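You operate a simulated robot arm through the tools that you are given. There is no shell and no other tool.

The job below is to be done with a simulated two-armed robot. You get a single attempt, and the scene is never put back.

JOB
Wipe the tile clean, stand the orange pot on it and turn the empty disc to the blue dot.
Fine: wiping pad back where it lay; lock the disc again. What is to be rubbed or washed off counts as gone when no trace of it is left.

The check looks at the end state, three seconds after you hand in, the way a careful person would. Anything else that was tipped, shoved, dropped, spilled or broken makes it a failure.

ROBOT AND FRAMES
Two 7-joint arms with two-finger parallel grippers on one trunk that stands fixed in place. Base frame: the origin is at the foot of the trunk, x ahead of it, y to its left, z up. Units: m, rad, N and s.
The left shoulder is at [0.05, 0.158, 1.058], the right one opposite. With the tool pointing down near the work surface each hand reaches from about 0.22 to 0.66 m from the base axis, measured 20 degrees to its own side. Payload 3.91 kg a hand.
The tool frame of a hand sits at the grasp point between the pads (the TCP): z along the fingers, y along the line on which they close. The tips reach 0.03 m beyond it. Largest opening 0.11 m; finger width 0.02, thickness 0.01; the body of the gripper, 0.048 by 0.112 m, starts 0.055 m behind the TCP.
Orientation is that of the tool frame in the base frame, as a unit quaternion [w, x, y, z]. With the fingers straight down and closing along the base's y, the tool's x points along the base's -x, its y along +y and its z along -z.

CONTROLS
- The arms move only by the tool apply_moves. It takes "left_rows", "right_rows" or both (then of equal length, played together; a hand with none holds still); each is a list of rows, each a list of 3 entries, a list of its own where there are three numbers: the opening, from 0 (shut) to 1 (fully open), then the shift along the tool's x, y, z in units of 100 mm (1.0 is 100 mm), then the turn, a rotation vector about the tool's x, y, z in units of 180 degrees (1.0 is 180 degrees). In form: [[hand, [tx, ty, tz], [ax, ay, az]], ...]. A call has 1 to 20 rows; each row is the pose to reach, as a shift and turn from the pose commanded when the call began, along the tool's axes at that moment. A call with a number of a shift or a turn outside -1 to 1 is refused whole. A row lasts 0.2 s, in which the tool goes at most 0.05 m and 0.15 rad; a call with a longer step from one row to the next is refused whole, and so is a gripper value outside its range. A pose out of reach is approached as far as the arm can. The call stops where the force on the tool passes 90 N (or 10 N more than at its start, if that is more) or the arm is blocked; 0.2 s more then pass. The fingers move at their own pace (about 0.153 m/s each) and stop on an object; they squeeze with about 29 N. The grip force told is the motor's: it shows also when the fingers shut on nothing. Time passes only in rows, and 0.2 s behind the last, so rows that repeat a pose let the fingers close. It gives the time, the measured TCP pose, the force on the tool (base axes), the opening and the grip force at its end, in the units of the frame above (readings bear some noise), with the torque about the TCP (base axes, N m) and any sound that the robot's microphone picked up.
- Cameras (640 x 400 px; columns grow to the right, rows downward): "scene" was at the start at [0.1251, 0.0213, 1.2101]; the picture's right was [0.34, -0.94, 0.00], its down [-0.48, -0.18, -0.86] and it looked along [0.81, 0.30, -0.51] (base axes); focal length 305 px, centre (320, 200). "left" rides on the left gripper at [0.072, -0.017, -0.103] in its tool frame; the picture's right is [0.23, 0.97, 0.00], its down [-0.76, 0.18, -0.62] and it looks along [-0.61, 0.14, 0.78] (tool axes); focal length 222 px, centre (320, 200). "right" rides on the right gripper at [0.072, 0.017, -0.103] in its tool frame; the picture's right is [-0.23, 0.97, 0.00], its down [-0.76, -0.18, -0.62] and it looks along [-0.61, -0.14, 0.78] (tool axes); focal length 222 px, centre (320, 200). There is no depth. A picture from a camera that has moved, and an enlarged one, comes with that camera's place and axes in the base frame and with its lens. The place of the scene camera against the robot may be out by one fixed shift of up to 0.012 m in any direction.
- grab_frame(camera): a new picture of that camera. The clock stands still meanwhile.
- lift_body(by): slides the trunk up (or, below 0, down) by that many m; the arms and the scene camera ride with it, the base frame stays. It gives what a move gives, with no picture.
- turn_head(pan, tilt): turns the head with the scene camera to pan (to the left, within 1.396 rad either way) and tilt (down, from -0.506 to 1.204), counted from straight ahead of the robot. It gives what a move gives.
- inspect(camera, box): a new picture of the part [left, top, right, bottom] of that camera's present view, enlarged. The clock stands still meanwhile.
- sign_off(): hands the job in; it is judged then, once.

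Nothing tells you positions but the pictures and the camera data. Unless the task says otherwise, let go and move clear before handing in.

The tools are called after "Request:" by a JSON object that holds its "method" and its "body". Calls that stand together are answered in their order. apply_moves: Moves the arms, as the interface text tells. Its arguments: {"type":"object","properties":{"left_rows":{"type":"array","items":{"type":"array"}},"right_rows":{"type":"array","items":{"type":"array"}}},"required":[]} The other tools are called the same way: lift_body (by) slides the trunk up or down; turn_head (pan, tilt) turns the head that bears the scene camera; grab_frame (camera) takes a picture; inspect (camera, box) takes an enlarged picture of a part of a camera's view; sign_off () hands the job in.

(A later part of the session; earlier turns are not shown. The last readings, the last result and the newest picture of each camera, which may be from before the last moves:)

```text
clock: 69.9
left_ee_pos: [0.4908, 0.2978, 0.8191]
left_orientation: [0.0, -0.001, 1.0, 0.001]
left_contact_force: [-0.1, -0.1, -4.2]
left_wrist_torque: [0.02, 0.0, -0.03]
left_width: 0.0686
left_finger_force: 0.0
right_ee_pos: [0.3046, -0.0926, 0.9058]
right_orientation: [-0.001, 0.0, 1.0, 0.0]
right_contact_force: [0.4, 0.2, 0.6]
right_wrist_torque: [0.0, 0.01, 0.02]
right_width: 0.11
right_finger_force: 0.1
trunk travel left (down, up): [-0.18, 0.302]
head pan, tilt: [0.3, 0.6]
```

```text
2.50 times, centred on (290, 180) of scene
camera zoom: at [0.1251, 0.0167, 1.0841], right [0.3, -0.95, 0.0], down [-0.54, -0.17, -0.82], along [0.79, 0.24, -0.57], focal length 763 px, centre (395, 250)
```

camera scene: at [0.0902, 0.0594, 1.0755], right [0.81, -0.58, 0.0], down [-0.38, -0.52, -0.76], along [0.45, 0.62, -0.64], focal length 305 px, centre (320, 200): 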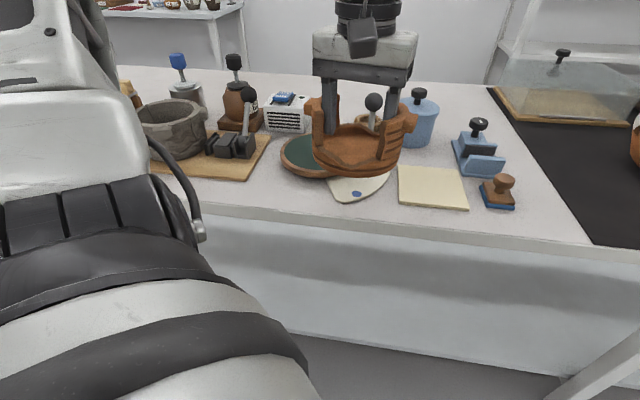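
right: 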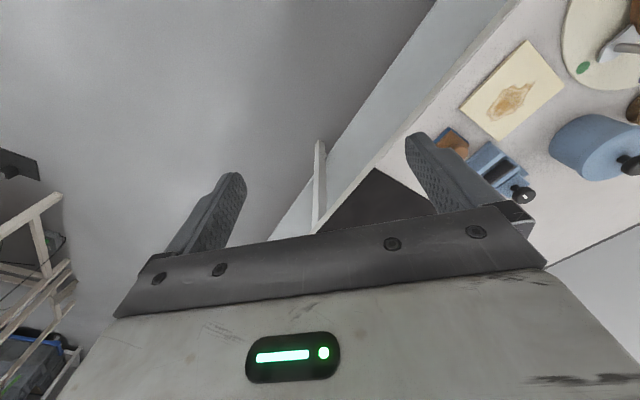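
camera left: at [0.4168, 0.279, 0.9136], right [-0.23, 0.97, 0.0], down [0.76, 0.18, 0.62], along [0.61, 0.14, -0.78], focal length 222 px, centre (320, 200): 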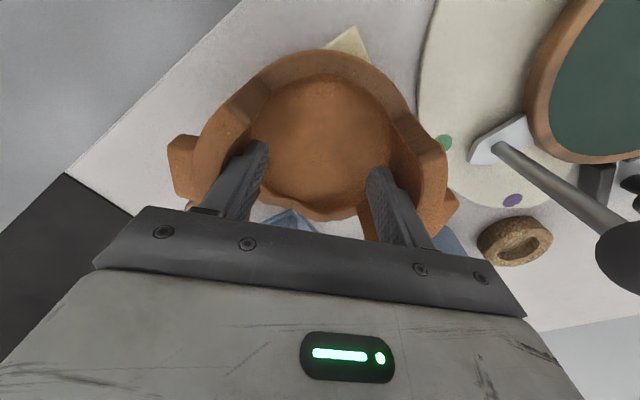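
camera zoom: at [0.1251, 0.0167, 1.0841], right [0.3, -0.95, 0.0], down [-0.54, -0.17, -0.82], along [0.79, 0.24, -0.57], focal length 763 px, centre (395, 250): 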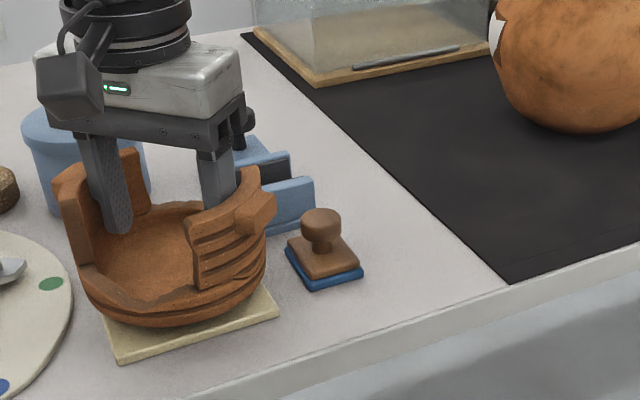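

The pot's far side was riding on the vise's front jaw, which nearly touches the tile's back corner, and that pitched the pot slightly. I'll shift the pot about 13 mm toward the robot and compare the vise with the earlier reference view.

Request:
{"method": "apply_moves", "body": {"left_rows": [[1.0, [0.06, 0, 0], [0, 0, 0]], [1.0, [0.13, 0, 0], [0, 0, 0]], [1.0, [0.13, 0, 0], [0, 0, 0]]]}}

Request:
{"method": "turn_head", "body": {"pan": 0.75, "tilt": 0.75}}

Request:
{"method": "inspect", "body": {"camera": "scene", "box": [380, 80, 480, 190]}}

Request:
{"method": "inspect", "body": {"camera": "scene", "box": [310, 70, 450, 210]}}

```text
clock: 70.7
left_ee_pos: [0.479, 0.2972, 0.8191]
left_orientation: [0.0, 0.0, 1.0, 0.0]
left_contact_force: [-0.3, -0.4, -4.6]
left_wrist_torque: [0.04, -0.02, 0.0]
left_width: 0.0684
left_finger_force: 0.1
right_ee_pos: [0.3035, -0.0922, 0.9055]
right_orientation: [0.0, 0.0, 1.0, 0.0]
right_contact_force: [-0.2, -0.4, 0.2]
right_wrist_torque: [0.03, 0.0, 0.01]
right_width: 0.1102
right_finger_force: 0.2
trunk travel left (down, up): [-0.18, 0.302]
head pan, tilt: [0.3, 0.6]
```

```text
clock: 71.6
left_ee_pos: [0.478, 0.2982, 0.8195]
left_orientation: [-0.001, 0.0, 1.0, -0.001]
left_contact_force: [-0.8, 0.3, -5.6]
left_wrist_torque: [0.0, -0.03, -0.02]
left_width: 0.0687
left_finger_force: 0.1
right_ee_pos: [0.3042, -0.0922, 0.9048]
right_orientation: [0.0, 0.0, 1.0, 0.0]
right_contact_force: [0.4, -0.3, -1.0]
right_wrist_torque: [0.03, -0.05, -0.02]
right_width: 0.1102
right_finger_force: 0.0
trunk travel left (down, up): [-0.18, 0.302]
head pan, tilt: [0.75, 0.75]
```

```text
3.64 times, centred on (430, 135) of scene
camera zoom: at [0.1013, 0.047, 1.0713], right [0.68, -0.73, 0.0], down [-0.5, -0.46, -0.73], along [0.54, 0.5, -0.68], focal length 1109 px, centre (-80, 436)
```

zoom: 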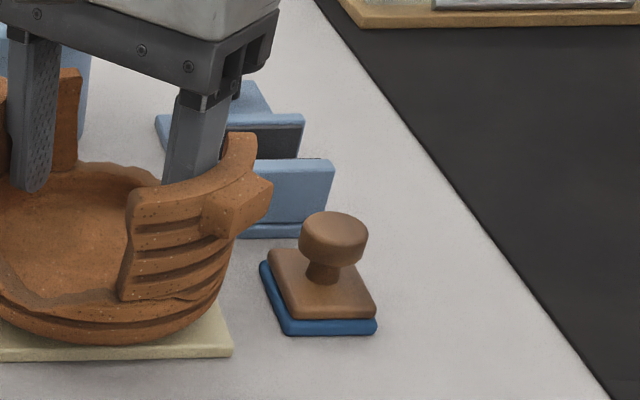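

```text
2.86 times, centred on (380, 140) of scene
camera zoom: at [0.1013, 0.047, 1.0713], right [0.68, -0.73, 0.0], down [-0.5, -0.46, -0.73], along [0.54, 0.5, -0.68], focal length 872 px, centre (149, 371)
```

zoom: 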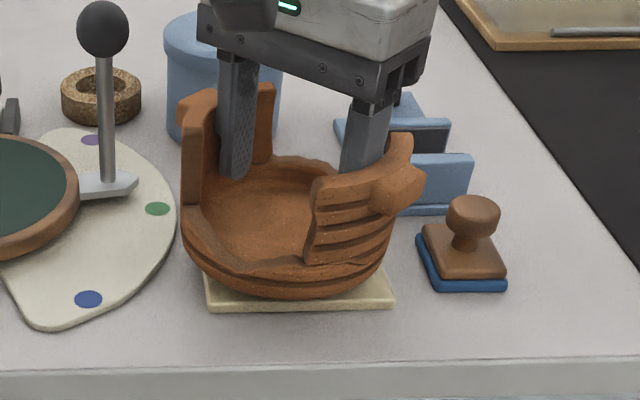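

The vise and tile are exactly where they were. I'll lower the pot at this shifted spot in small steps.

Request:
{"method": "apply_moves", "body": {"left_rows": [[1.0, [0, 0, 0.02], [0, 0, 0]], [1.0, [0, 0, 0.04], [0, 0, 0]], [1.0, [0, 0, 0.06], [0, 0, 0]], [1.0, [0, 0, 0.07], [0, 0, 0]], [1.0, [0, 0, 0.08], [0, 0, 0]], [1.0, [0, 0, 0.08], [0, 0, 0]]]}}

```text
clock: 73.0
left_ee_pos: [0.4778, 0.2986, 0.8103]
left_orientation: [0.0, 0.0, 1.0, 0.0]
left_contact_force: [0.7, -0.1, -4.6]
left_wrist_torque: [-0.05, 0.0, -0.02]
left_width: 0.0687
left_finger_force: 0.1
right_ee_pos: [0.3038, -0.0929, 0.9046]
right_orientation: [0.0, 0.001, 1.0, 0.0]
right_contact_force: [0.6, -0.3, -0.3]
right_wrist_torque: [0.0, 0.01, 0.02]
right_width: 0.11
right_finger_force: 0.1
trunk travel left (down, up): [-0.18, 0.302]
head pan, tilt: [0.75, 0.75]
```

No contact at the height where it touched before, which confirms the vise was the obstacle. I'll keep going down.

Request:
{"method": "apply_moves", "body": {"left_rows": [[1.0, [0, 0, 0.01], [0, 0, 0]], [1.0, [0, 0, 0.02], [0, 0, 0]], [1.0, [0, 0, 0.03], [0, 0, 0]], [1.0, [0, 0, 0.03], [0, 0, 0]]]}}

Request:
{"method": "inspect", "body": {"camera": "scene", "box": [310, 70, 450, 210]}}

```text
clock: 74.0
left_ee_pos: [0.4774, 0.2982, 0.8107]
left_orientation: [0.0, 0.0, 1.0, 0.0]
left_contact_force: [-1.7, -1.9, 1.8]
left_wrist_torque: [0.0, -0.23, -0.05]
left_width: 0.0686
left_finger_force: 0.1
right_ee_pos: [0.3031, -0.0925, 0.9042]
right_orientation: [0.0, 0.0, 1.0, 0.0]
right_contact_force: [0.2, -0.5, -0.3]
right_wrist_torque: [0.02, 0.0, -0.02]
right_width: 0.1099
right_finger_force: 0.1
trunk travel left (down, up): [-0.18, 0.302]
head pan, tilt: [0.75, 0.75]
```

```text
2.86 times, centred on (380, 140) of scene
camera zoom: at [0.1008, 0.0467, 1.0714], right [0.68, -0.73, 0.0], down [-0.5, -0.47, -0.73], along [0.54, 0.5, -0.68], focal length 872 px, centre (149, 371)
```

zoom: 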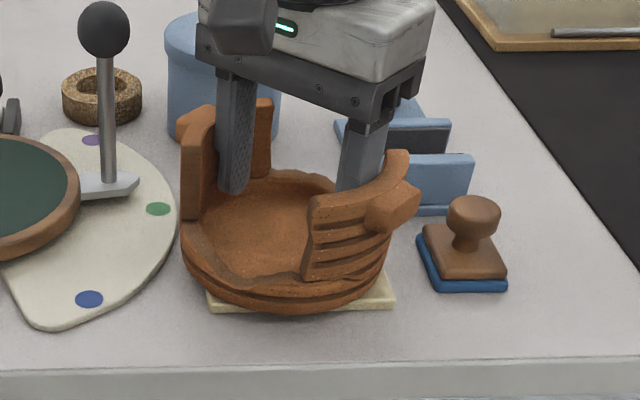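

Contact is again at the far part of the pot's base, this time over the tile. I'll compare the pot's attitude in the hand with the level view from before the lift.

Request:
{"method": "inspect", "body": {"camera": "left", "box": [210, 40, 430, 220]}}

Request:
{"method": "inspect", "body": {"camera": "scene", "box": [345, 90, 425, 190]}}

```text
2.22 times, centred on (320, 130) of left
camera zoom: at [0.404, 0.2793, 0.913], right [-0.23, 0.97, 0.0], down [0.76, 0.18, 0.62], along [0.61, 0.14, -0.78], focal length 494 px, centre (320, 356)
```

zoom: 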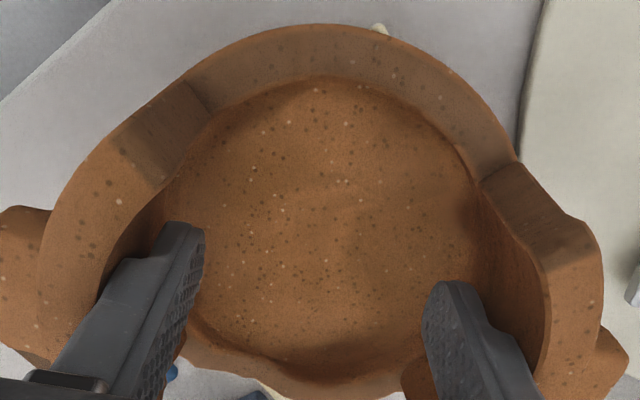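

```text
4.00 times, centred on (385, 140) of scene
camera zoom: at [0.1008, 0.0467, 1.0714], right [0.68, -0.73, 0.0], down [-0.5, -0.47, -0.73], along [0.54, 0.5, -0.68], focal length 1220 px, centre (60, 440)
```

zoom: 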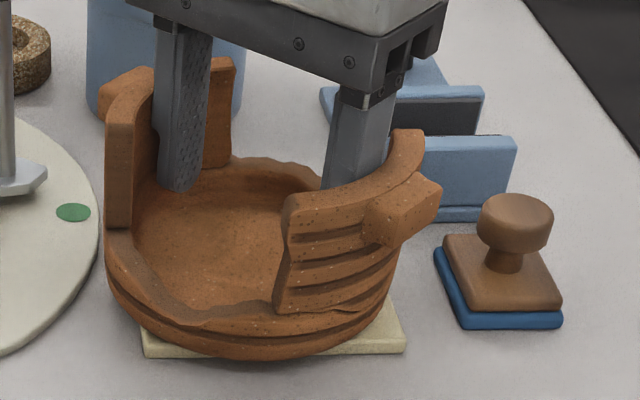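

The pot looks nearly level, just shifted a few millimetres in the hand, so this is probably proper contact with the tile. I'll press down gently in 1 mm steps to seat it.

Request:
{"method": "apply_moves", "body": {"left_rows": [[1.0, [0, 0, 0.01], [0, 0, 0]], [1.0, [0, 0, 0.015], [0, 0, 0]], [1.0, [0, 0, 0.015], [0, 0, 0]]]}}

Request:
{"method": "inspect", "body": {"camera": "scene", "box": [345, 90, 425, 190]}}

```text
clock: 74.8
left_ee_pos: [0.4764, 0.2972, 0.8097]
left_orientation: [0.001, -0.001, 1.0, 0.001]
left_contact_force: [-4.5, 0.8, 12.1]
left_wrist_torque: [0.55, -0.02, 0.21]
left_width: 0.0688
left_finger_force: 0.1
right_ee_pos: [0.3023, -0.092, 0.9059]
right_orientation: [0.0, 0.0, 1.0, 0.0]
right_contact_force: [0.3, -0.3, 0.2]
right_wrist_torque: [-0.02, 0.01, -0.01]
right_width: 0.1098
right_finger_force: 0.2
trunk travel left (down, up): [-0.18, 0.302]
head pan, tilt: [0.75, 0.75]
```

```text
4.00 times, centred on (385, 140) of scene
camera zoom: at [0.0999, 0.0463, 1.0716], right [0.68, -0.73, 0.0], down [-0.5, -0.46, -0.73], along [0.54, 0.5, -0.68], focal length 1220 px, centre (60, 440)
```

zoom: 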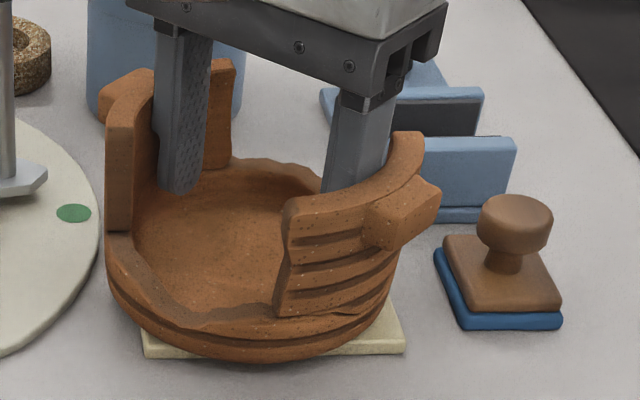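

The contact is spreading under the pot, so it's sitting down on the tile. I'll ease up about 1 mm, close the fingers a little to release it and check.

Request:
{"method": "apply_moves", "body": {"left_rows": [[1.0, [0, 0, -0.01], [0, 0, 0]], [0.6, [0, 0, -0.01], [0, 0, 0]], [0.55, [0, 0, -0.01], [0, 0, 0]], [0.45, [0, 0, -0.01], [0, 0, 0]], [0.45, [0, 0, -0.01], [0, 0, 0]]]}}

Request:
{"method": "inspect", "body": {"camera": "scene", "box": [345, 90, 425, 190]}}

Request:
{"method": "inspect", "body": {"camera": "left", "box": [210, 40, 430, 220]}}

```text
clock: 76.0
left_ee_pos: [0.478, 0.2974, 0.8082]
left_orientation: [0.0, 0.0, 1.0, 0.0]
left_contact_force: [0.3, 0.1, -0.5]
left_wrist_torque: [0.01, 0.04, -0.03]
left_width: 0.0497
left_finger_force: 0.1
right_ee_pos: [0.3042, -0.0918, 0.9063]
right_orientation: [0.0, 0.0, 1.0, 0.0]
right_contact_force: [0.6, -0.2, 0.2]
right_wrist_torque: [0.0, -0.01, -0.02]
right_width: 0.1101
right_finger_force: 0.0
trunk travel left (down, up): [-0.18, 0.302]
head pan, tilt: [0.75, 0.75]
```

```text
4.00 times, centred on (385, 140) of scene
camera zoom: at [0.101, 0.0468, 1.0713], right [0.68, -0.73, 0.0], down [-0.5, -0.47, -0.73], along [0.53, 0.5, -0.68], focal length 1220 px, centre (60, 440)
```

zoom: 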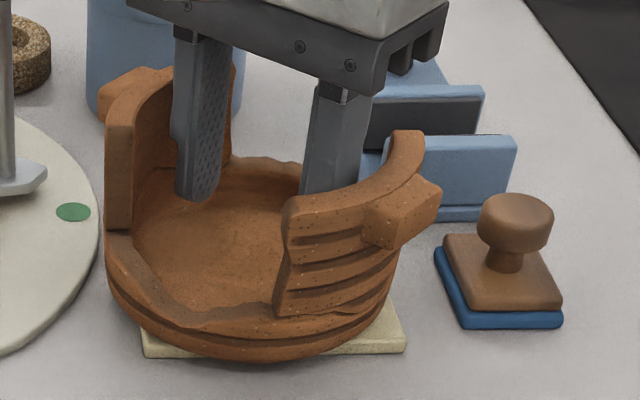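

```text
2.22 times, centred on (320, 130) of left
camera zoom: at [0.4045, 0.279, 0.9118], right [-0.23, 0.97, 0.0], down [0.76, 0.18, 0.62], along [0.61, 0.14, -0.78], focal length 494 px, centre (320, 356)
```

zoom: 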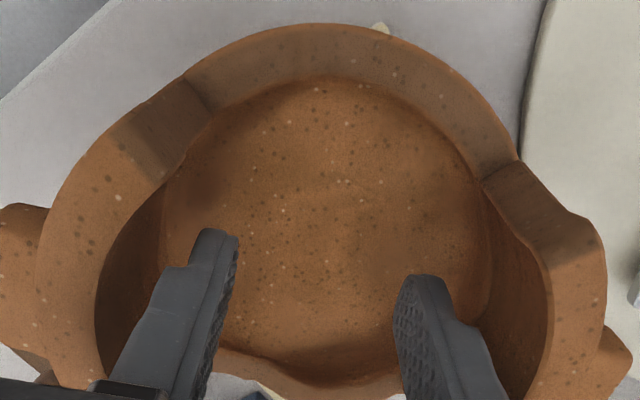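

The pot is standing free on the tile and the fingers are clear. I'll withdraw straight up and check it.

Request:
{"method": "apply_moves", "body": {"left_rows": [[0.45, [0, 0, -0.15], [0, 0, 0]], [0.45, [0, 0, -0.4], [0, 0, 0]], [0.45, [0, 0, -0.7], [0, 0, 0]], [0.45, [0, 0, -1.0], [0, 0, 0]]]}}

Request:
{"method": "inspect", "body": {"camera": "scene", "box": [310, 70, 450, 210]}}

Request:
{"method": "grab_frame", "body": {"camera": "left"}}

```text
clock: 77.0
left_ee_pos: [0.4771, 0.2972, 0.9095]
left_orientation: [0.001, 0.001, 1.0, 0.0]
left_contact_force: [0.1, -0.3, 0.2]
left_wrist_torque: [0.01, 0.0, -0.02]
left_width: 0.0495
left_finger_force: 0.1
right_ee_pos: [0.3038, -0.0923, 0.9053]
right_orientation: [0.0, 0.0, 1.0, 0.0]
right_contact_force: [-0.1, 0.4, -0.4]
right_wrist_torque: [0.0, -0.02, -0.04]
right_width: 0.1102
right_finger_force: 0.2
trunk travel left (down, up): [-0.18, 0.302]
head pan, tilt: [0.75, 0.75]
```

```text
2.86 times, centred on (380, 140) of scene
camera zoom: at [0.101, 0.0468, 1.0713], right [0.68, -0.73, 0.0], down [-0.5, -0.47, -0.73], along [0.53, 0.5, -0.68], focal length 872 px, centre (149, 371)
```

zoom: 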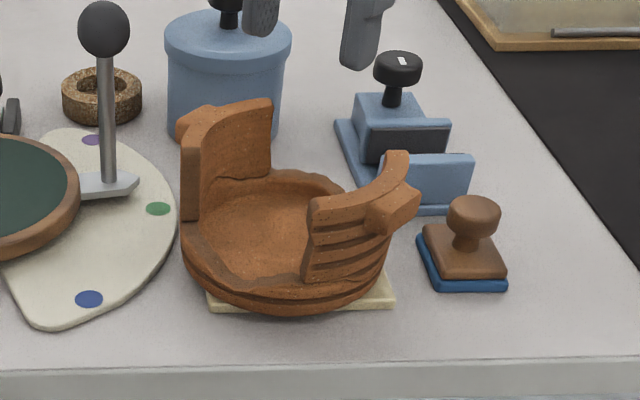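

```text
taken
camera left: at [0.4045, 0.2797, 1.0118], right [-0.23, 0.97, 0.0], down [0.76, 0.18, 0.62], along [0.61, 0.14, -0.78], focal length 222 px, centre (320, 200)
```

left: 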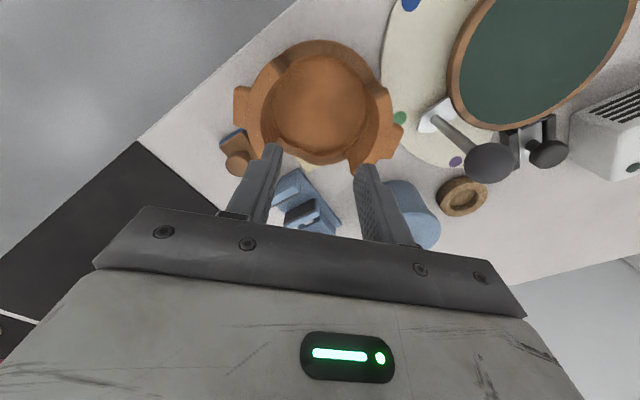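

Request:
{"method": "inspect", "body": {"camera": "scene", "box": [345, 100, 425, 180]}}

Request:
{"method": "inspect", "body": {"camera": "left", "box": [210, 20, 430, 220]}}

```text
5.00 times, centred on (385, 140) of scene
camera zoom: at [0.101, 0.0468, 1.0713], right [0.68, -0.73, 0.0], down [-0.5, -0.47, -0.73], along [0.53, 0.5, -0.68], focal length 1525 px, centre (-5, 500)
```

zoom: 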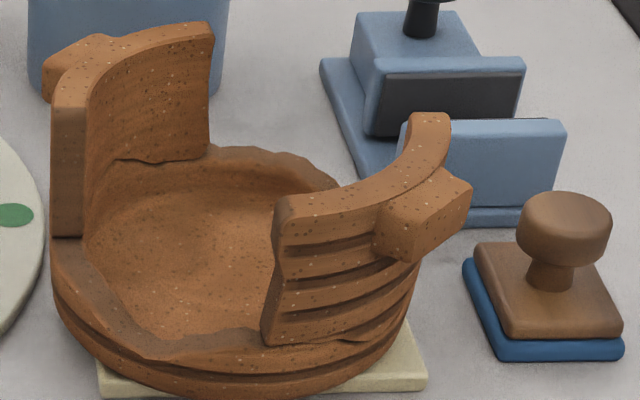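

```text
2.00 times, centred on (320, 120) of left
camera zoom: at [0.4045, 0.2797, 1.0118], right [-0.23, 0.97, 0.0], down [0.76, 0.18, 0.62], along [0.61, 0.14, -0.78], focal length 444 px, centre (320, 360)
```

zoom: 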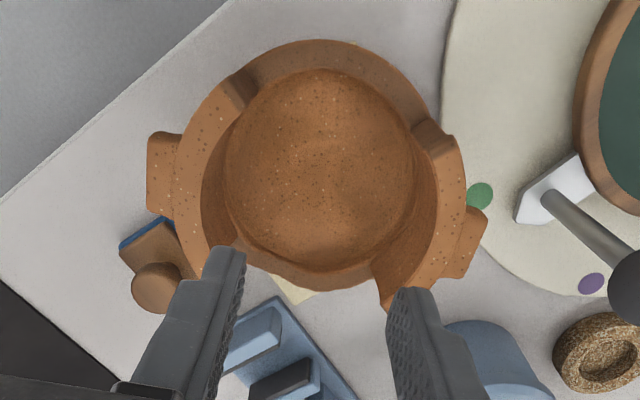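

The pot stands level on the tile, clear of the vise and the pad. Next is the disc: I'll raise the hand and move it for a close view of the lock and pointer.

Request:
{"method": "apply_moves", "body": {"left_rows": [[0.5, [0, 0, -0.35], [0, 0, 0]], [0.5, [0, 0, -0.7], [0, 0, 0]], [0.5, [0.3, 0.3, -0.8], [0, 0, 0]], [0.5, [0.6, 0.6, -0.8], [0, 0, 0]], [0.5, [0.9, 0.95, -0.8], [0, 0, 0]]]}}

Request:
{"method": "turn_head", "body": {"pan": 0.85, "tilt": 0.75}}

Request:
{"method": "inspect", "body": {"camera": "scene", "box": [220, 60, 400, 220]}}

```text
clock: 78.2
left_ee_pos: [0.391, 0.3914, 0.9896]
left_orientation: [0.0, 0.0, 1.0, 0.0]
left_contact_force: [0.5, -0.6, -0.7]
left_wrist_torque: [0.01, -0.02, 0.0]
left_width: 0.0548
left_finger_force: 0.1
right_ee_pos: [0.3039, -0.0934, 0.9056]
right_orientation: [0.0, 0.0, 1.0, 0.0]
right_contact_force: [0.5, -0.2, -0.1]
right_wrist_torque: [-0.02, -0.01, 0.0]
right_width: 0.1097
right_finger_force: 0.1
trunk travel left (down, up): [-0.18, 0.302]
head pan, tilt: [0.75, 0.75]
```

```text
clock: 78.8
left_ee_pos: [0.39, 0.3924, 0.9896]
left_orientation: [-0.001, 0.0, 1.0, 0.0]
left_contact_force: [-0.1, 0.6, -0.1]
left_wrist_torque: [0.02, 0.04, 0.02]
left_width: 0.055
left_finger_force: 0.1
right_ee_pos: [0.3026, -0.093, 0.9059]
right_orientation: [0.0, 0.001, 1.0, 0.0]
right_contact_force: [0.8, -0.1, 0.6]
right_wrist_torque: [0.03, 0.0, -0.03]
right_width: 0.1099
right_finger_force: 0.0
trunk travel left (down, up): [-0.18, 0.302]
head pan, tilt: [0.85, 0.75]
```

```text
2.50 times, centred on (310, 140) of scene
camera zoom: at [0.0951, 0.0525, 1.0713], right [0.75, -0.66, 0.0], down [-0.45, -0.51, -0.73], along [0.48, 0.55, -0.68], focal length 763 px, centre (345, 350)
```

zoom: 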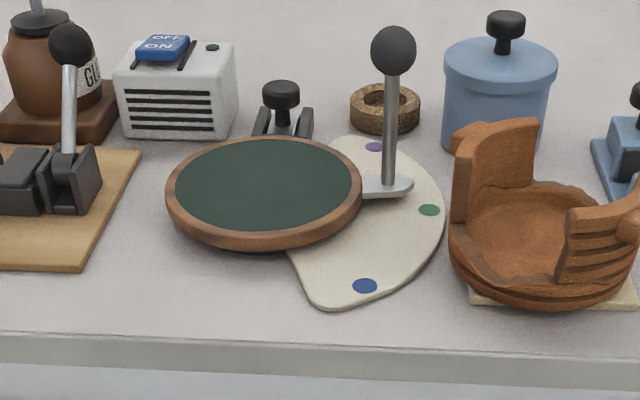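

Request:
{"method": "apply_moves", "body": {"left_rows": [[0.5, [-0.05, 0.3, 0], [0, 0, 0]], [0.5, [-0.1, 0.6, 0.15], [0, 0, 0]], [0.5, [-0.2, 0.95, 0.35], [0, 0, 0]], [0.5, [-0.2, 0.95, 0.35], [0, 0, 0]]]}}

Request:
{"method": "grab_frame", "body": {"camera": "left"}}

Request:
{"method": "inspect", "body": {"camera": "left", "box": [240, 60, 420, 210]}}

```text
clock: 79.8
left_ee_pos: [0.4088, 0.4884, 0.9542]
left_orientation: [0.0, 0.001, 1.0, 0.0]
left_contact_force: [0.4, 0.2, 0.4]
left_wrist_torque: [0.02, -0.02, 0.0]
left_width: 0.055
left_finger_force: 0.1
right_ee_pos: [0.3037, -0.0933, 0.9056]
right_orientation: [0.0, 0.001, 1.0, 0.001]
right_contact_force: [-0.3, 0.4, -0.7]
right_wrist_torque: [-0.03, 0.02, 0.0]
right_width: 0.1099
right_finger_force: 0.1
trunk travel left (down, up): [-0.18, 0.302]
head pan, tilt: [0.85, 0.75]
```

```text
taken
camera left: at [0.3352, 0.4696, 1.0567], right [-0.23, 0.97, 0.0], down [0.76, 0.18, 0.62], along [0.61, 0.14, -0.78], focal length 222 px, centre (320, 200)
```

left: 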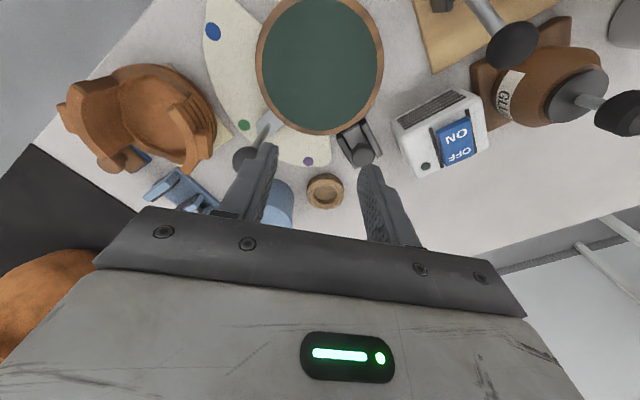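

```text
2.67 times, centred on (330, 135) of left
camera zoom: at [0.3352, 0.4696, 1.0567], right [-0.23, 0.97, 0.0], down [0.76, 0.18, 0.62], along [0.61, 0.14, -0.78], focal length 592 px, centre (293, 373)
```

zoom: 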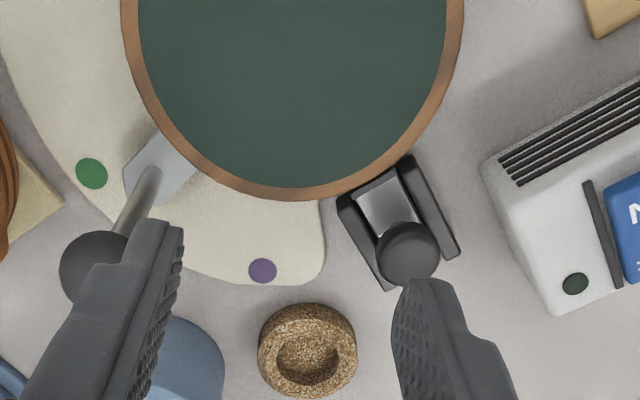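

The lock has two dark rails running radially with a bright slider and knob between them, at about radius 0.12 from the disc's centre. I'll go closer to see which way it's set.

Request:
{"method": "apply_moves", "body": {"left_rows": [[1, [0, 0.2, 0.15], [0, 0, 0]], [1, [0, 0.4, 0.35], [0, 0, 0]], [1, [0, 0.57, 0.55], [0, 0, 0]], [1, [0, 0.57, 0.55], [0, 0, 0]]]}}

Request:
{"method": "inspect", "body": {"camera": "left", "box": [250, 80, 390, 200]}}

Request:
{"method": "inspect", "body": {"camera": "scene", "box": [270, 80, 320, 125]}}

```text
clock: 80.8
left_ee_pos: [0.4089, 0.5462, 0.8983]
left_orientation: [0.0, -0.001, 1.0, 0.0]
left_contact_force: [1.1, -0.4, 0.2]
left_wrist_torque: [-0.02, 0.03, 0.0]
left_width: 0.1101
left_finger_force: 0.0
right_ee_pos: [0.3037, -0.0915, 0.9063]
right_orientation: [-0.001, 0.0, 1.0, 0.0]
right_contact_force: [-0.4, 0.1, 0.4]
right_wrist_torque: [0.0, -0.01, 0.02]
right_width: 0.11
right_finger_force: 0.1
trunk travel left (down, up): [-0.18, 0.302]
head pan, tilt: [0.85, 0.75]
```

```text
3.33 times, centred on (320, 140) of left
camera zoom: at [0.3354, 0.527, 1.0015], right [-0.23, 0.97, 0.0], down [0.76, 0.18, 0.62], along [0.61, 0.14, -0.78], focal length 740 px, centre (320, 400)
```

zoom: 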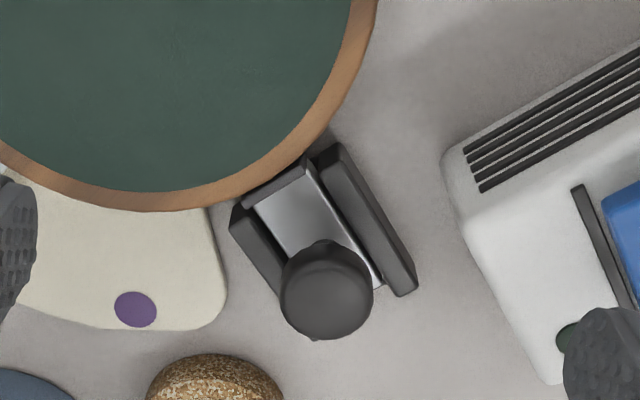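

```text
8.89 times, centred on (295, 102) of scene
camera zoom: at [0.0951, 0.0527, 1.0713], right [0.75, -0.66, 0.0], down [-0.45, -0.51, -0.73], along [0.48, 0.55, -0.68], focal length 2712 px, centre (542, 1067)
```

zoom: 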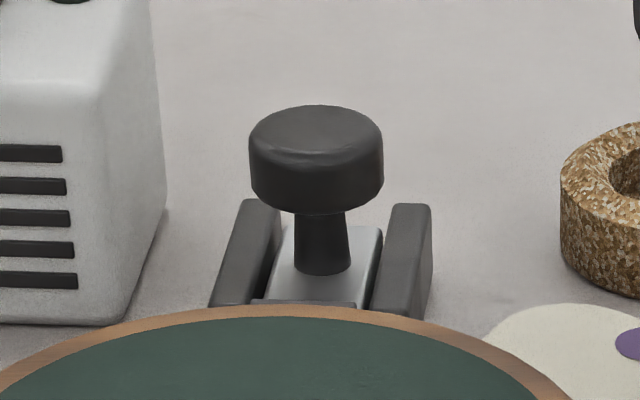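

The slider carries a dark shoe pressed against the disc's rim, so the lock is engaged and sliding the knob outward along the rails (direction about (0.71, 0.70)) should free it. The knob is far out, so I'll yaw the hand 44° to face along the rails and then tilt.

Request:
{"method": "apply_moves", "body": {"left_rows": [[0.5, [0.1, -0.15, -0.1], [0, 0, -0.041]], [0.5, [0.1, -0.3, -0.2], [0, 0, -0.082]], [0.5, [0.1, -0.45, -0.3], [0, 0, -0.123]], [0.5, [0.1, -0.45, -0.3], [0, 0, -0.164]], [0.5, [0.1, -0.45, -0.3], [0, 0, -0.205]], [0.5, [0.1, -0.45, -0.3], [0, 0, -0.246]], [0.5, [0.1, -0.45, -0.3], [0, 0, -0.246]]]}}

```text
clock: 82.4
left_ee_pos: [0.3981, 0.4988, 0.9296]
left_orientation: [0.0, -0.377, 0.926, 0.0]
left_contact_force: [0.3, -0.1, -0.8]
left_wrist_torque: [0.01, -0.02, 0.01]
left_width: 0.055
left_finger_force: 0.0
right_ee_pos: [0.3044, -0.0926, 0.9046]
right_orientation: [0.0, 0.0, 1.0, 0.0]
right_contact_force: [-0.2, 0.0, -0.4]
right_wrist_torque: [0.0, 0.0, -0.02]
right_width: 0.1099
right_finger_force: 0.0
trunk travel left (down, up): [-0.18, 0.302]
head pan, tilt: [0.85, 0.75]
```

Request:
{"method": "apply_moves", "body": {"left_rows": [[0.5, [0, 0, 0], [0, -0.042, 0]], [0.5, [0, 0, 0], [0, -0.084, 0]], [0.5, [0, 0, 0], [0, -0.126, 0]], [0.5, [0, 0, 0], [0, -0.167, 0]], [0.5, [0, 0, 0], [0, -0.167, 0]]]}}

Request:
{"method": "grab_frame", "body": {"camera": "left"}}

Request:
{"method": "grab_frame", "body": {"camera": "scene"}}

```text
clock: 83.6
left_ee_pos: [0.3981, 0.4988, 0.9288]
left_orientation: [0.242, -0.363, 0.894, 0.098]
left_contact_force: [0.2, -0.5, 0.4]
left_wrist_torque: [0.01, 0.0, 0.01]
left_width: 0.0553
left_finger_force: 0.0
right_ee_pos: [0.3037, -0.0924, 0.9048]
right_orientation: [0.0, 0.0, 1.0, 0.0]
right_contact_force: [-0.2, -0.2, -0.2]
right_wrist_torque: [0.0, 0.01, -0.03]
right_width: 0.1101
right_finger_force: 0.1
trunk travel left (down, up): [-0.18, 0.302]
head pan, tilt: [0.85, 0.75]
```

```text
taken
camera left: at [0.3272, 0.4057, 0.9815], right [-0.82, 0.56, -0.12], down [0.12, 0.37, 0.92], along [0.56, 0.74, -0.37], focal length 222 px, centre (320, 200)
```

left: 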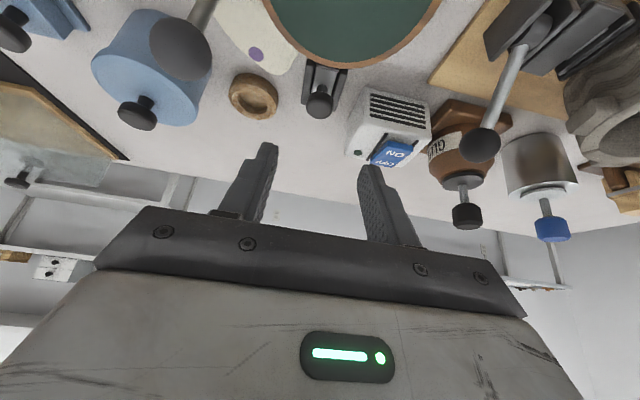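

```text
taken
camera scene: at [0.0951, 0.0526, 1.0713], right [0.75, -0.66, 0.0], down [-0.45, -0.51, -0.73], along [0.48, 0.55, -0.68], focal length 305 px, centre (320, 200)
```

scene: 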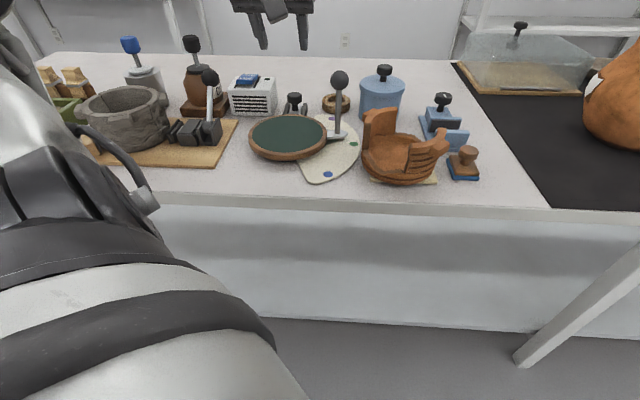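

Request:
{"method": "inspect", "body": {"camera": "left", "box": [270, 50, 370, 140]}}

```text
4.44 times, centred on (320, 95) of left
camera zoom: at [0.3272, 0.4057, 0.9815], right [-0.82, 0.56, -0.12], down [0.12, 0.37, 0.92], along [0.56, 0.74, -0.37], focal length 987 px, centre (320, 667)
```

zoom: 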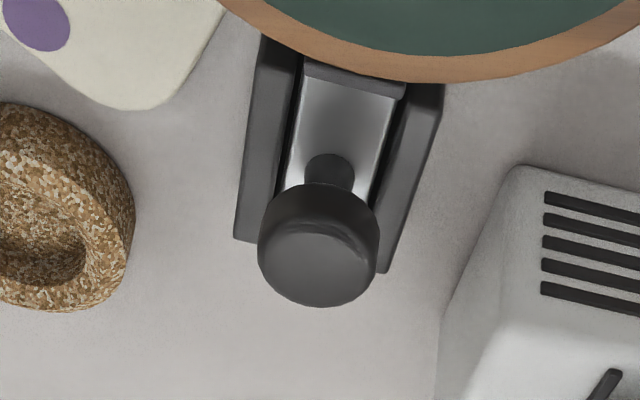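

The knob cap is about 32 mm wide with its top near z 0.788, and it lies almost straight along the tilted fingers. I'll advance to a standoff and look again.

Request:
{"method": "apply_moves", "body": {"left_rows": [[0.5, [0, 0, 0.3], [0, 0, 0]], [0.5, [0, 0, 0.6], [0, 0, 0]], [0.5, [0.015, 0, 0.9], [0, 0, 0]], [0.5, [0.015, 0, 0.9], [0, 0, 0]]]}}

Request:
{"method": "grab_frame", "body": {"camera": "left"}}

Request:
{"method": "inspect", "body": {"camera": "left", "box": [240, 80, 400, 210]}}

```text
clock: 84.6
left_ee_pos: [0.4297, 0.5311, 0.8511]
left_orientation: [0.241, -0.364, 0.894, 0.098]
left_contact_force: [-0.5, -0.7, 0.1]
left_wrist_torque: [0.02, -0.01, -0.02]
left_width: 0.0549
left_finger_force: 0.1
right_ee_pos: [0.3041, -0.0928, 0.9046]
right_orientation: [-0.001, 0.0, 1.0, 0.0]
right_contact_force: [0.6, 0.2, -0.6]
right_wrist_torque: [0.0, 0.0, 0.03]
right_width: 0.1101
right_finger_force: 0.1
trunk travel left (down, up): [-0.18, 0.302]
head pan, tilt: [0.85, 0.75]
```

```text
taken
camera left: at [0.3586, 0.4383, 0.9039], right [-0.82, 0.56, -0.11], down [0.12, 0.37, 0.92], along [0.56, 0.74, -0.37], focal length 222 px, centre (320, 200)
```

left: 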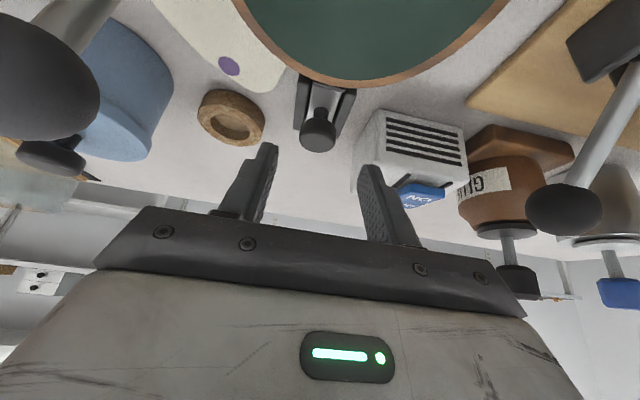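

```text
3.08 times, centred on (320, 145) of left
camera zoom: at [0.3586, 0.4383, 0.9039], right [-0.82, 0.56, -0.11], down [0.12, 0.37, 0.92], along [0.56, 0.74, -0.37], focal length 684 px, centre (320, 369)
```

zoom: 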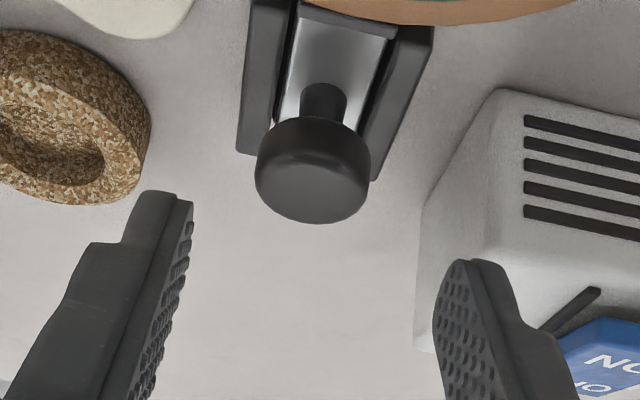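

The knob is centred between the fingers. I'll advance to grip its cap, keeping the tips above the rails.

Request:
{"method": "apply_moves", "body": {"left_rows": [[0.5, [0.013, -0.01, 0.2], [0, 0, 0]], [0.5, [0.013, -0.01, 0.4], [0, 0, 0]], [0.5, [0.013, -0.01, 0.57], [0, 0, 0]], [0.5, [0.013, -0.01, 0.57], [0, 0, 0]]]}}

Request:
{"method": "inspect", "body": {"camera": "left", "box": [240, 80, 400, 210]}}

Request:
{"method": "inspect", "body": {"camera": "scene", "box": [220, 60, 360, 190]}}

```text
clock: 85.6
left_ee_pos: [0.4498, 0.5477, 0.7994]
left_orientation: [0.24, -0.364, 0.895, 0.097]
left_contact_force: [-0.5, -0.5, -0.5]
left_wrist_torque: [0.04, -0.02, 0.01]
left_width: 0.055
left_finger_force: 0.1
right_ee_pos: [0.3033, -0.0923, 0.9051]
right_orientation: [0.0, -0.001, 1.0, 0.0]
right_contact_force: [0.2, -0.9, -0.4]
right_wrist_torque: [0.02, 0.01, -0.01]
right_width: 0.1097
right_finger_force: 0.0
trunk travel left (down, up): [-0.18, 0.302]
head pan, tilt: [0.85, 0.75]
```

```text
3.08 times, centred on (320, 145) of left
camera zoom: at [0.3787, 0.4542, 0.8531], right [-0.82, 0.56, -0.11], down [0.12, 0.37, 0.92], along [0.56, 0.74, -0.37], focal length 684 px, centre (320, 369)
```

zoom: 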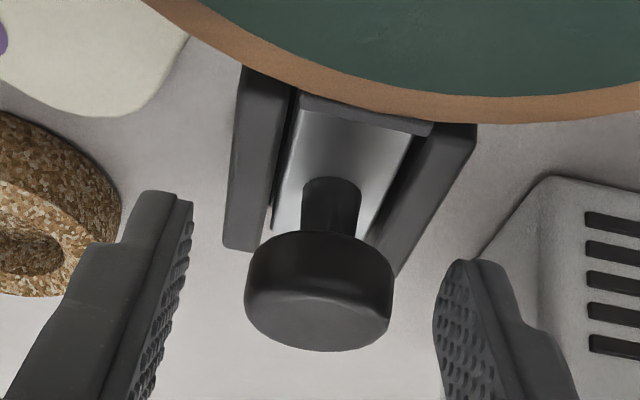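

```text
3.08 times, centred on (290, 125) of scene
camera zoom: at [0.0951, 0.0526, 1.0713], right [0.75, -0.66, 0.0], down [-0.45, -0.51, -0.73], along [0.48, 0.55, -0.68], focal length 939 px, centre (412, 431)
```

zoom: 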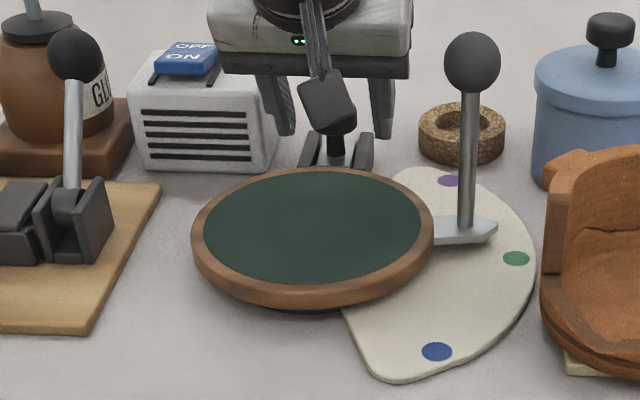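

The cap sits squarely between the pads and everything is clear. I'll close on it.

Request:
{"method": "apply_moves", "body": {"left_rows": [[0.35, [0, 0, 0], [0, 0, 0]], [0.1, [0, 0, 0], [0, 0, 0]], [0.0, [0, 0, 0], [0, 0, 0]], [0.0, [0, 0, 0], [0, 0, 0]]]}}

Request:
{"method": "inspect", "body": {"camera": "left", "box": [240, 80, 400, 210]}}

```text
clock: 86.6
left_ee_pos: [0.4489, 0.5483, 0.7997]
left_orientation: [0.24, -0.365, 0.894, 0.099]
left_contact_force: [-6.0, 7.1, 1.6]
left_wrist_torque: [0.28, 0.18, 0.15]
left_width: 0.0311
left_finger_force: 45.5
right_ee_pos: [0.3035, -0.0925, 0.9058]
right_orientation: [0.0, 0.0, 1.0, 0.0]
right_contact_force: [0.0, -0.3, 0.2]
right_wrist_torque: [0.02, 0.0, -0.02]
right_width: 0.1099
right_finger_force: 0.0
trunk travel left (down, up): [-0.18, 0.302]
head pan, tilt: [0.85, 0.75]
```

```text
3.08 times, centred on (320, 145) of left
camera zoom: at [0.3781, 0.4547, 0.8532], right [-0.82, 0.56, -0.11], down [0.12, 0.37, 0.92], along [0.56, 0.74, -0.37], focal length 684 px, centre (320, 369)
```

zoom: 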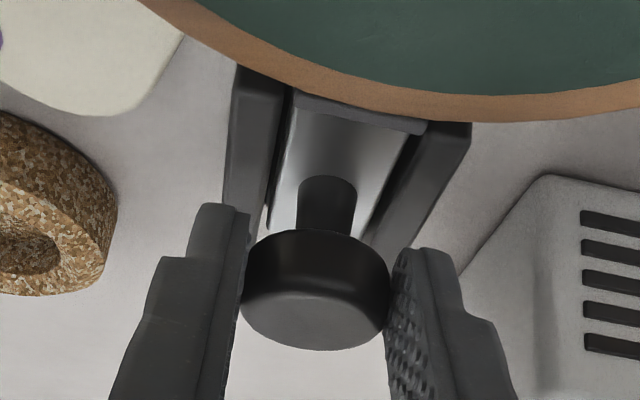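

The knob is gripped (31 mm). I'll ease the small side load and slide it outward along the rails.

Request:
{"method": "apply_moves", "body": {"left_rows": [[0, [0, 0.012, 0], [0, 0, 0]], [0, [-0.026, 0.012, 0.015], [0, 0, 0]], [0, [-0.052, 0.012, 0.03], [0, 0, 0]], [0, [-0.0866, 0.012, 0.05], [0, 0, 0]], [0, [-0.0866, 0.012, 0.05], [0, 0, 0]]]}}

Request:
{"method": "inspect", "body": {"camera": "left", "box": [240, 80, 400, 210]}}

```text
clock: 87.8
left_ee_pos: [0.4562, 0.5544, 0.8014]
left_orientation: [0.241, -0.364, 0.895, 0.097]
left_contact_force: [-1.8, 1.3, 1.9]
left_wrist_torque: [-0.37, 0.23, 0.01]
left_width: 0.0317
left_finger_force: 45.6
right_ee_pos: [0.3035, -0.0926, 0.9055]
right_orientation: [-0.001, 0.0, 1.0, 0.0]
right_contact_force: [-0.2, -0.4, -0.1]
right_wrist_torque: [0.03, -0.01, 0.0]
right_width: 0.1099
right_finger_force: 0.0
trunk travel left (down, up): [-0.18, 0.302]
head pan, tilt: [0.85, 0.75]
```

```text
3.08 times, centred on (320, 145) of left
camera zoom: at [0.3847, 0.4621, 0.8532], right [-0.82, 0.56, -0.12], down [0.12, 0.37, 0.92], along [0.56, 0.74, -0.37], focal length 684 px, centre (320, 369)
```

zoom: 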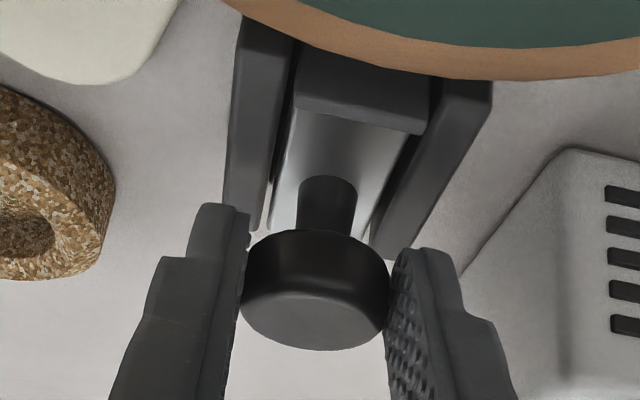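

It slides: the shoe has pulled away from the disc's rim by about a centimetre with little resistance. I'll continue outward to see if there's an end stop.

Request:
{"method": "apply_moves", "body": {"left_rows": [[0, [-0.035, 0, 0.02], [0, 0, 0]], [0, [-0.069, 0, 0.04], [0, 0, 0]], [0, [-0.104, 0, 0.06], [0, 0, 0]], [0, [-0.104, 0, 0.06], [0, 0, 0]]]}}

Request:
{"method": "inspect", "body": {"camera": "left", "box": [240, 60, 400, 210]}}

```text
clock: 88.8
left_ee_pos: [0.4607, 0.5603, 0.7999]
left_orientation: [0.238, -0.363, 0.896, 0.096]
left_contact_force: [-29.8, -28.6, 7.0]
left_wrist_torque: [-0.55, 0.81, 0.01]
left_width: 0.0313
left_finger_force: 44.7
right_ee_pos: [0.3037, -0.0945, 0.9058]
right_orientation: [0.002, 0.0, 1.0, 0.002]
right_contact_force: [-0.4, -0.3, -0.7]
right_wrist_torque: [0.04, 0.0, 0.0]
right_width: 0.1098
right_finger_force: 0.1
trunk travel left (down, up): [-0.18, 0.302]
head pan, tilt: [0.85, 0.75]
```

```text
2.67 times, centred on (320, 135) of left
camera zoom: at [0.3904, 0.4677, 0.8541], right [-0.82, 0.56, -0.11], down [0.13, 0.37, 0.92], along [0.56, 0.74, -0.38], focal length 592 px, centre (320, 373)
```

zoom: 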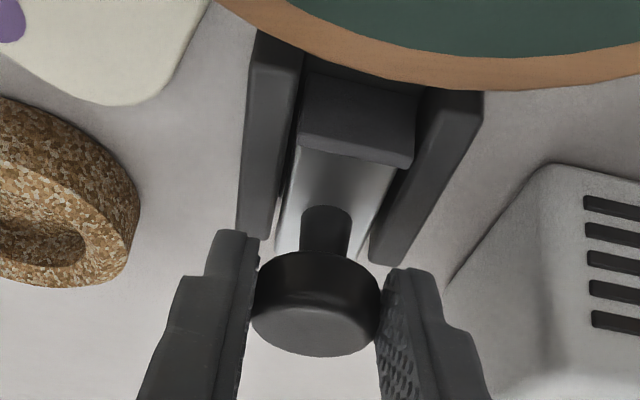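

It reached an outer end stop after about 16 mm (41 N), so it is fully unlocked. I'll relax the push, let go and back away along the fingers.

Request:
{"method": "apply_moves", "body": {"left_rows": [[0, [0.038, 0, -0.022], [0, 0, 0]], [0.4, [0.038, 0, -0.022], [0, 0, 0]], [0.5, [0.038, 0, -0.022], [0, 0, 0]], [0.5, [0.038, 0, -0.25], [0, 0, 0]], [0.5, [0.038, 0, -0.55], [0, 0, 0]], [0.5, [0.038, 0, -0.95], [0, 0, 0]]]}}

Request:
{"method": "inspect", "body": {"camera": "left", "box": [260, 40, 380, 150]}}

```text
clock: 90.2
left_ee_pos: [0.4306, 0.5288, 0.88]
left_orientation: [0.241, -0.365, 0.894, 0.099]
left_contact_force: [-0.9, 0.3, -0.4]
left_wrist_torque: [0.0, -0.01, 0.0]
left_width: 0.0553
left_finger_force: 0.1
right_ee_pos: [0.3034, -0.092, 0.9059]
right_orientation: [0.0, 0.0, 1.0, 0.0]
right_contact_force: [-0.9, 0.4, -0.1]
right_wrist_torque: [-0.03, 0.01, 0.01]
right_width: 0.1099
right_finger_force: 0.1
trunk travel left (down, up): [-0.18, 0.302]
head pan, tilt: [0.85, 0.75]
```

```text
3.64 times, centred on (320, 95) of left
camera zoom: at [0.3591, 0.4356, 0.9336], right [-0.82, 0.56, -0.11], down [0.12, 0.37, 0.92], along [0.56, 0.74, -0.37], focal length 808 px, centre (320, 582)
```

zoom: 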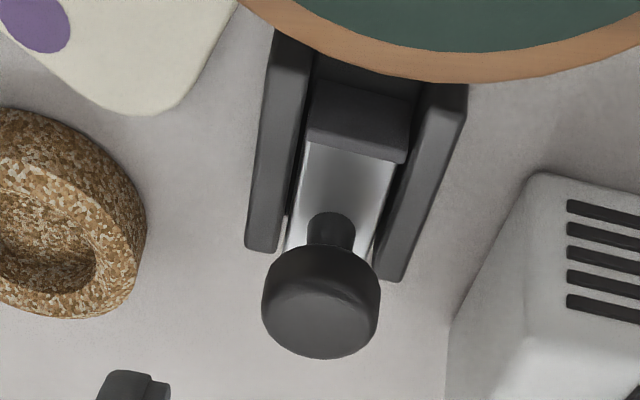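

The lock is open and stays open. Now I'll raise the hand, undo the tilt and look at the pointer's handle.

Request:
{"method": "apply_moves", "body": {"left_rows": [[0.5, [0, 0, -0.25], [0, 0.04, 0]], [0.5, [0, 0, -0.5], [0, 0.08, 0]], [0.5, [0, 0, -0.7], [0, 0.12, 0]], [0.5, [0, 0, -0.7], [0, 0.167, 0]], [0.5, [0, 0, -0.7], [0, 0.167, 0]]]}}

Request:
{"method": "grab_frame", "body": {"camera": "left"}}

```text
clock: 91.4
left_ee_pos: [0.4037, 0.5045, 0.9407]
left_orientation: [-0.001, -0.377, 0.926, 0.0]
left_contact_force: [0.0, -0.2, 0.4]
left_wrist_torque: [0.01, -0.01, -0.04]
left_width: 0.0554
left_finger_force: 0.0
right_ee_pos: [0.3052, -0.0919, 0.9052]
right_orientation: [0.0, 0.0, 1.0, 0.0]
right_contact_force: [0.6, -0.1, 0.3]
right_wrist_torque: [0.02, 0.01, 0.03]
right_width: 0.1098
right_finger_force: 0.0
trunk travel left (down, up): [-0.18, 0.302]
head pan, tilt: [0.85, 0.75]
```

```text
taken
camera left: at [0.3621, 0.4409, 1.0441], right [-0.84, 0.54, 0.0], down [0.42, 0.66, 0.62], along [0.34, 0.52, -0.78], focal length 222 px, centre (320, 200)
```

left: 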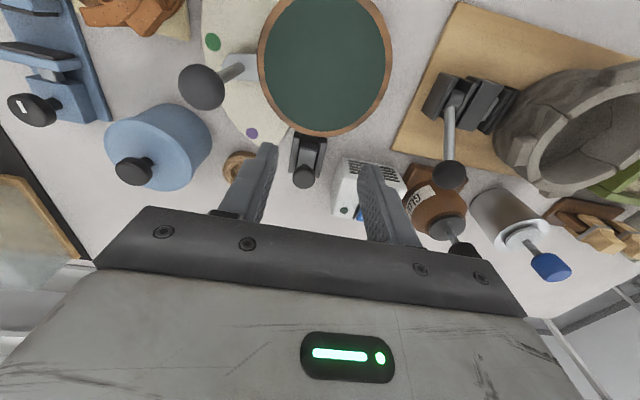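

Request:
{"method": "inspect", "body": {"camera": "left", "box": [150, 20, 330, 170]}}

```text
2.67 times, centred on (240, 95) of left
camera zoom: at [0.3621, 0.4409, 1.0441], right [-0.84, 0.54, 0.0], down [0.42, 0.66, 0.62], along [0.34, 0.52, -0.78], focal length 592 px, centre (533, 480)
```

zoom: 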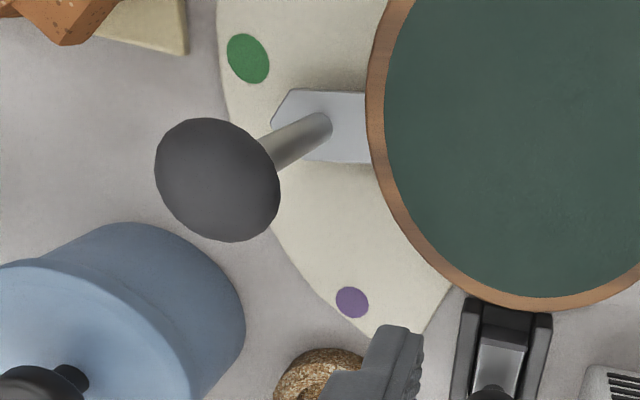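

The ball is at about (0.458, 0.4245, 0.859), on a vertical rod 94 mm from the disc's centre (0.381, 0.479). I'll move above it with the fingers set to close radially.

Request:
{"method": "apply_moves", "body": {"left_rows": [[0.6, [0.04, -0.2, 0], [0, 0, -0.02]], [0.6, [0.08, -0.45, 0], [0, 0, -0.054]], [0.6, [0.12, -0.7, 0], [0, 0, -0.054]], [0.6, [0.17, -0.952, 0], [0, 0, -0.054]], [0.6, [0.17, -0.952, 0], [0, 0, -0.054]]]}}

Request:
{"method": "inspect", "body": {"camera": "left", "box": [220, 60, 420, 210]}}

```text
clock: 92.6
left_ee_pos: [0.4588, 0.4235, 0.9409]
left_orientation: [0.0, -0.454, 0.891, 0.0]
left_contact_force: [-0.2, 0.2, 0.1]
left_wrist_torque: [0.0, -0.01, 0.0]
left_width: 0.0661
left_finger_force: 0.1
right_ee_pos: [0.3044, -0.0927, 0.9051]
right_orientation: [0.001, 0.0, 1.0, 0.0]
right_contact_force: [1.0, 0.3, 0.6]
right_wrist_torque: [-0.01, 0.01, -0.02]
right_width: 0.11
right_finger_force: 0.1
trunk travel left (down, up): [-0.18, 0.302]
head pan, tilt: [0.85, 0.75]
```

```text
2.67 times, centred on (320, 135) of left
camera zoom: at [0.429, 0.3535, 1.0436], right [-0.92, 0.39, 0.0], down [0.3, 0.72, 0.62], along [0.24, 0.57, -0.78], focal length 592 px, centre (320, 373)
```

zoom: 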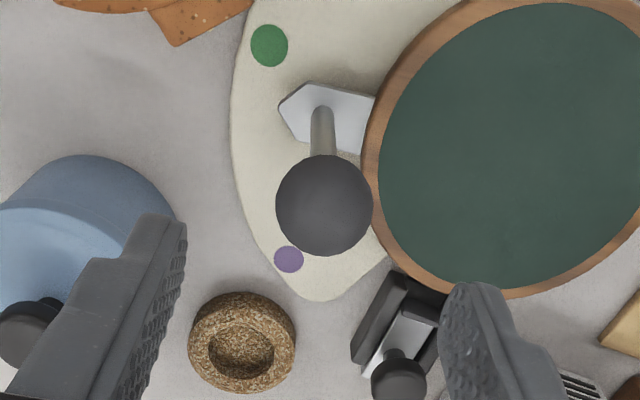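

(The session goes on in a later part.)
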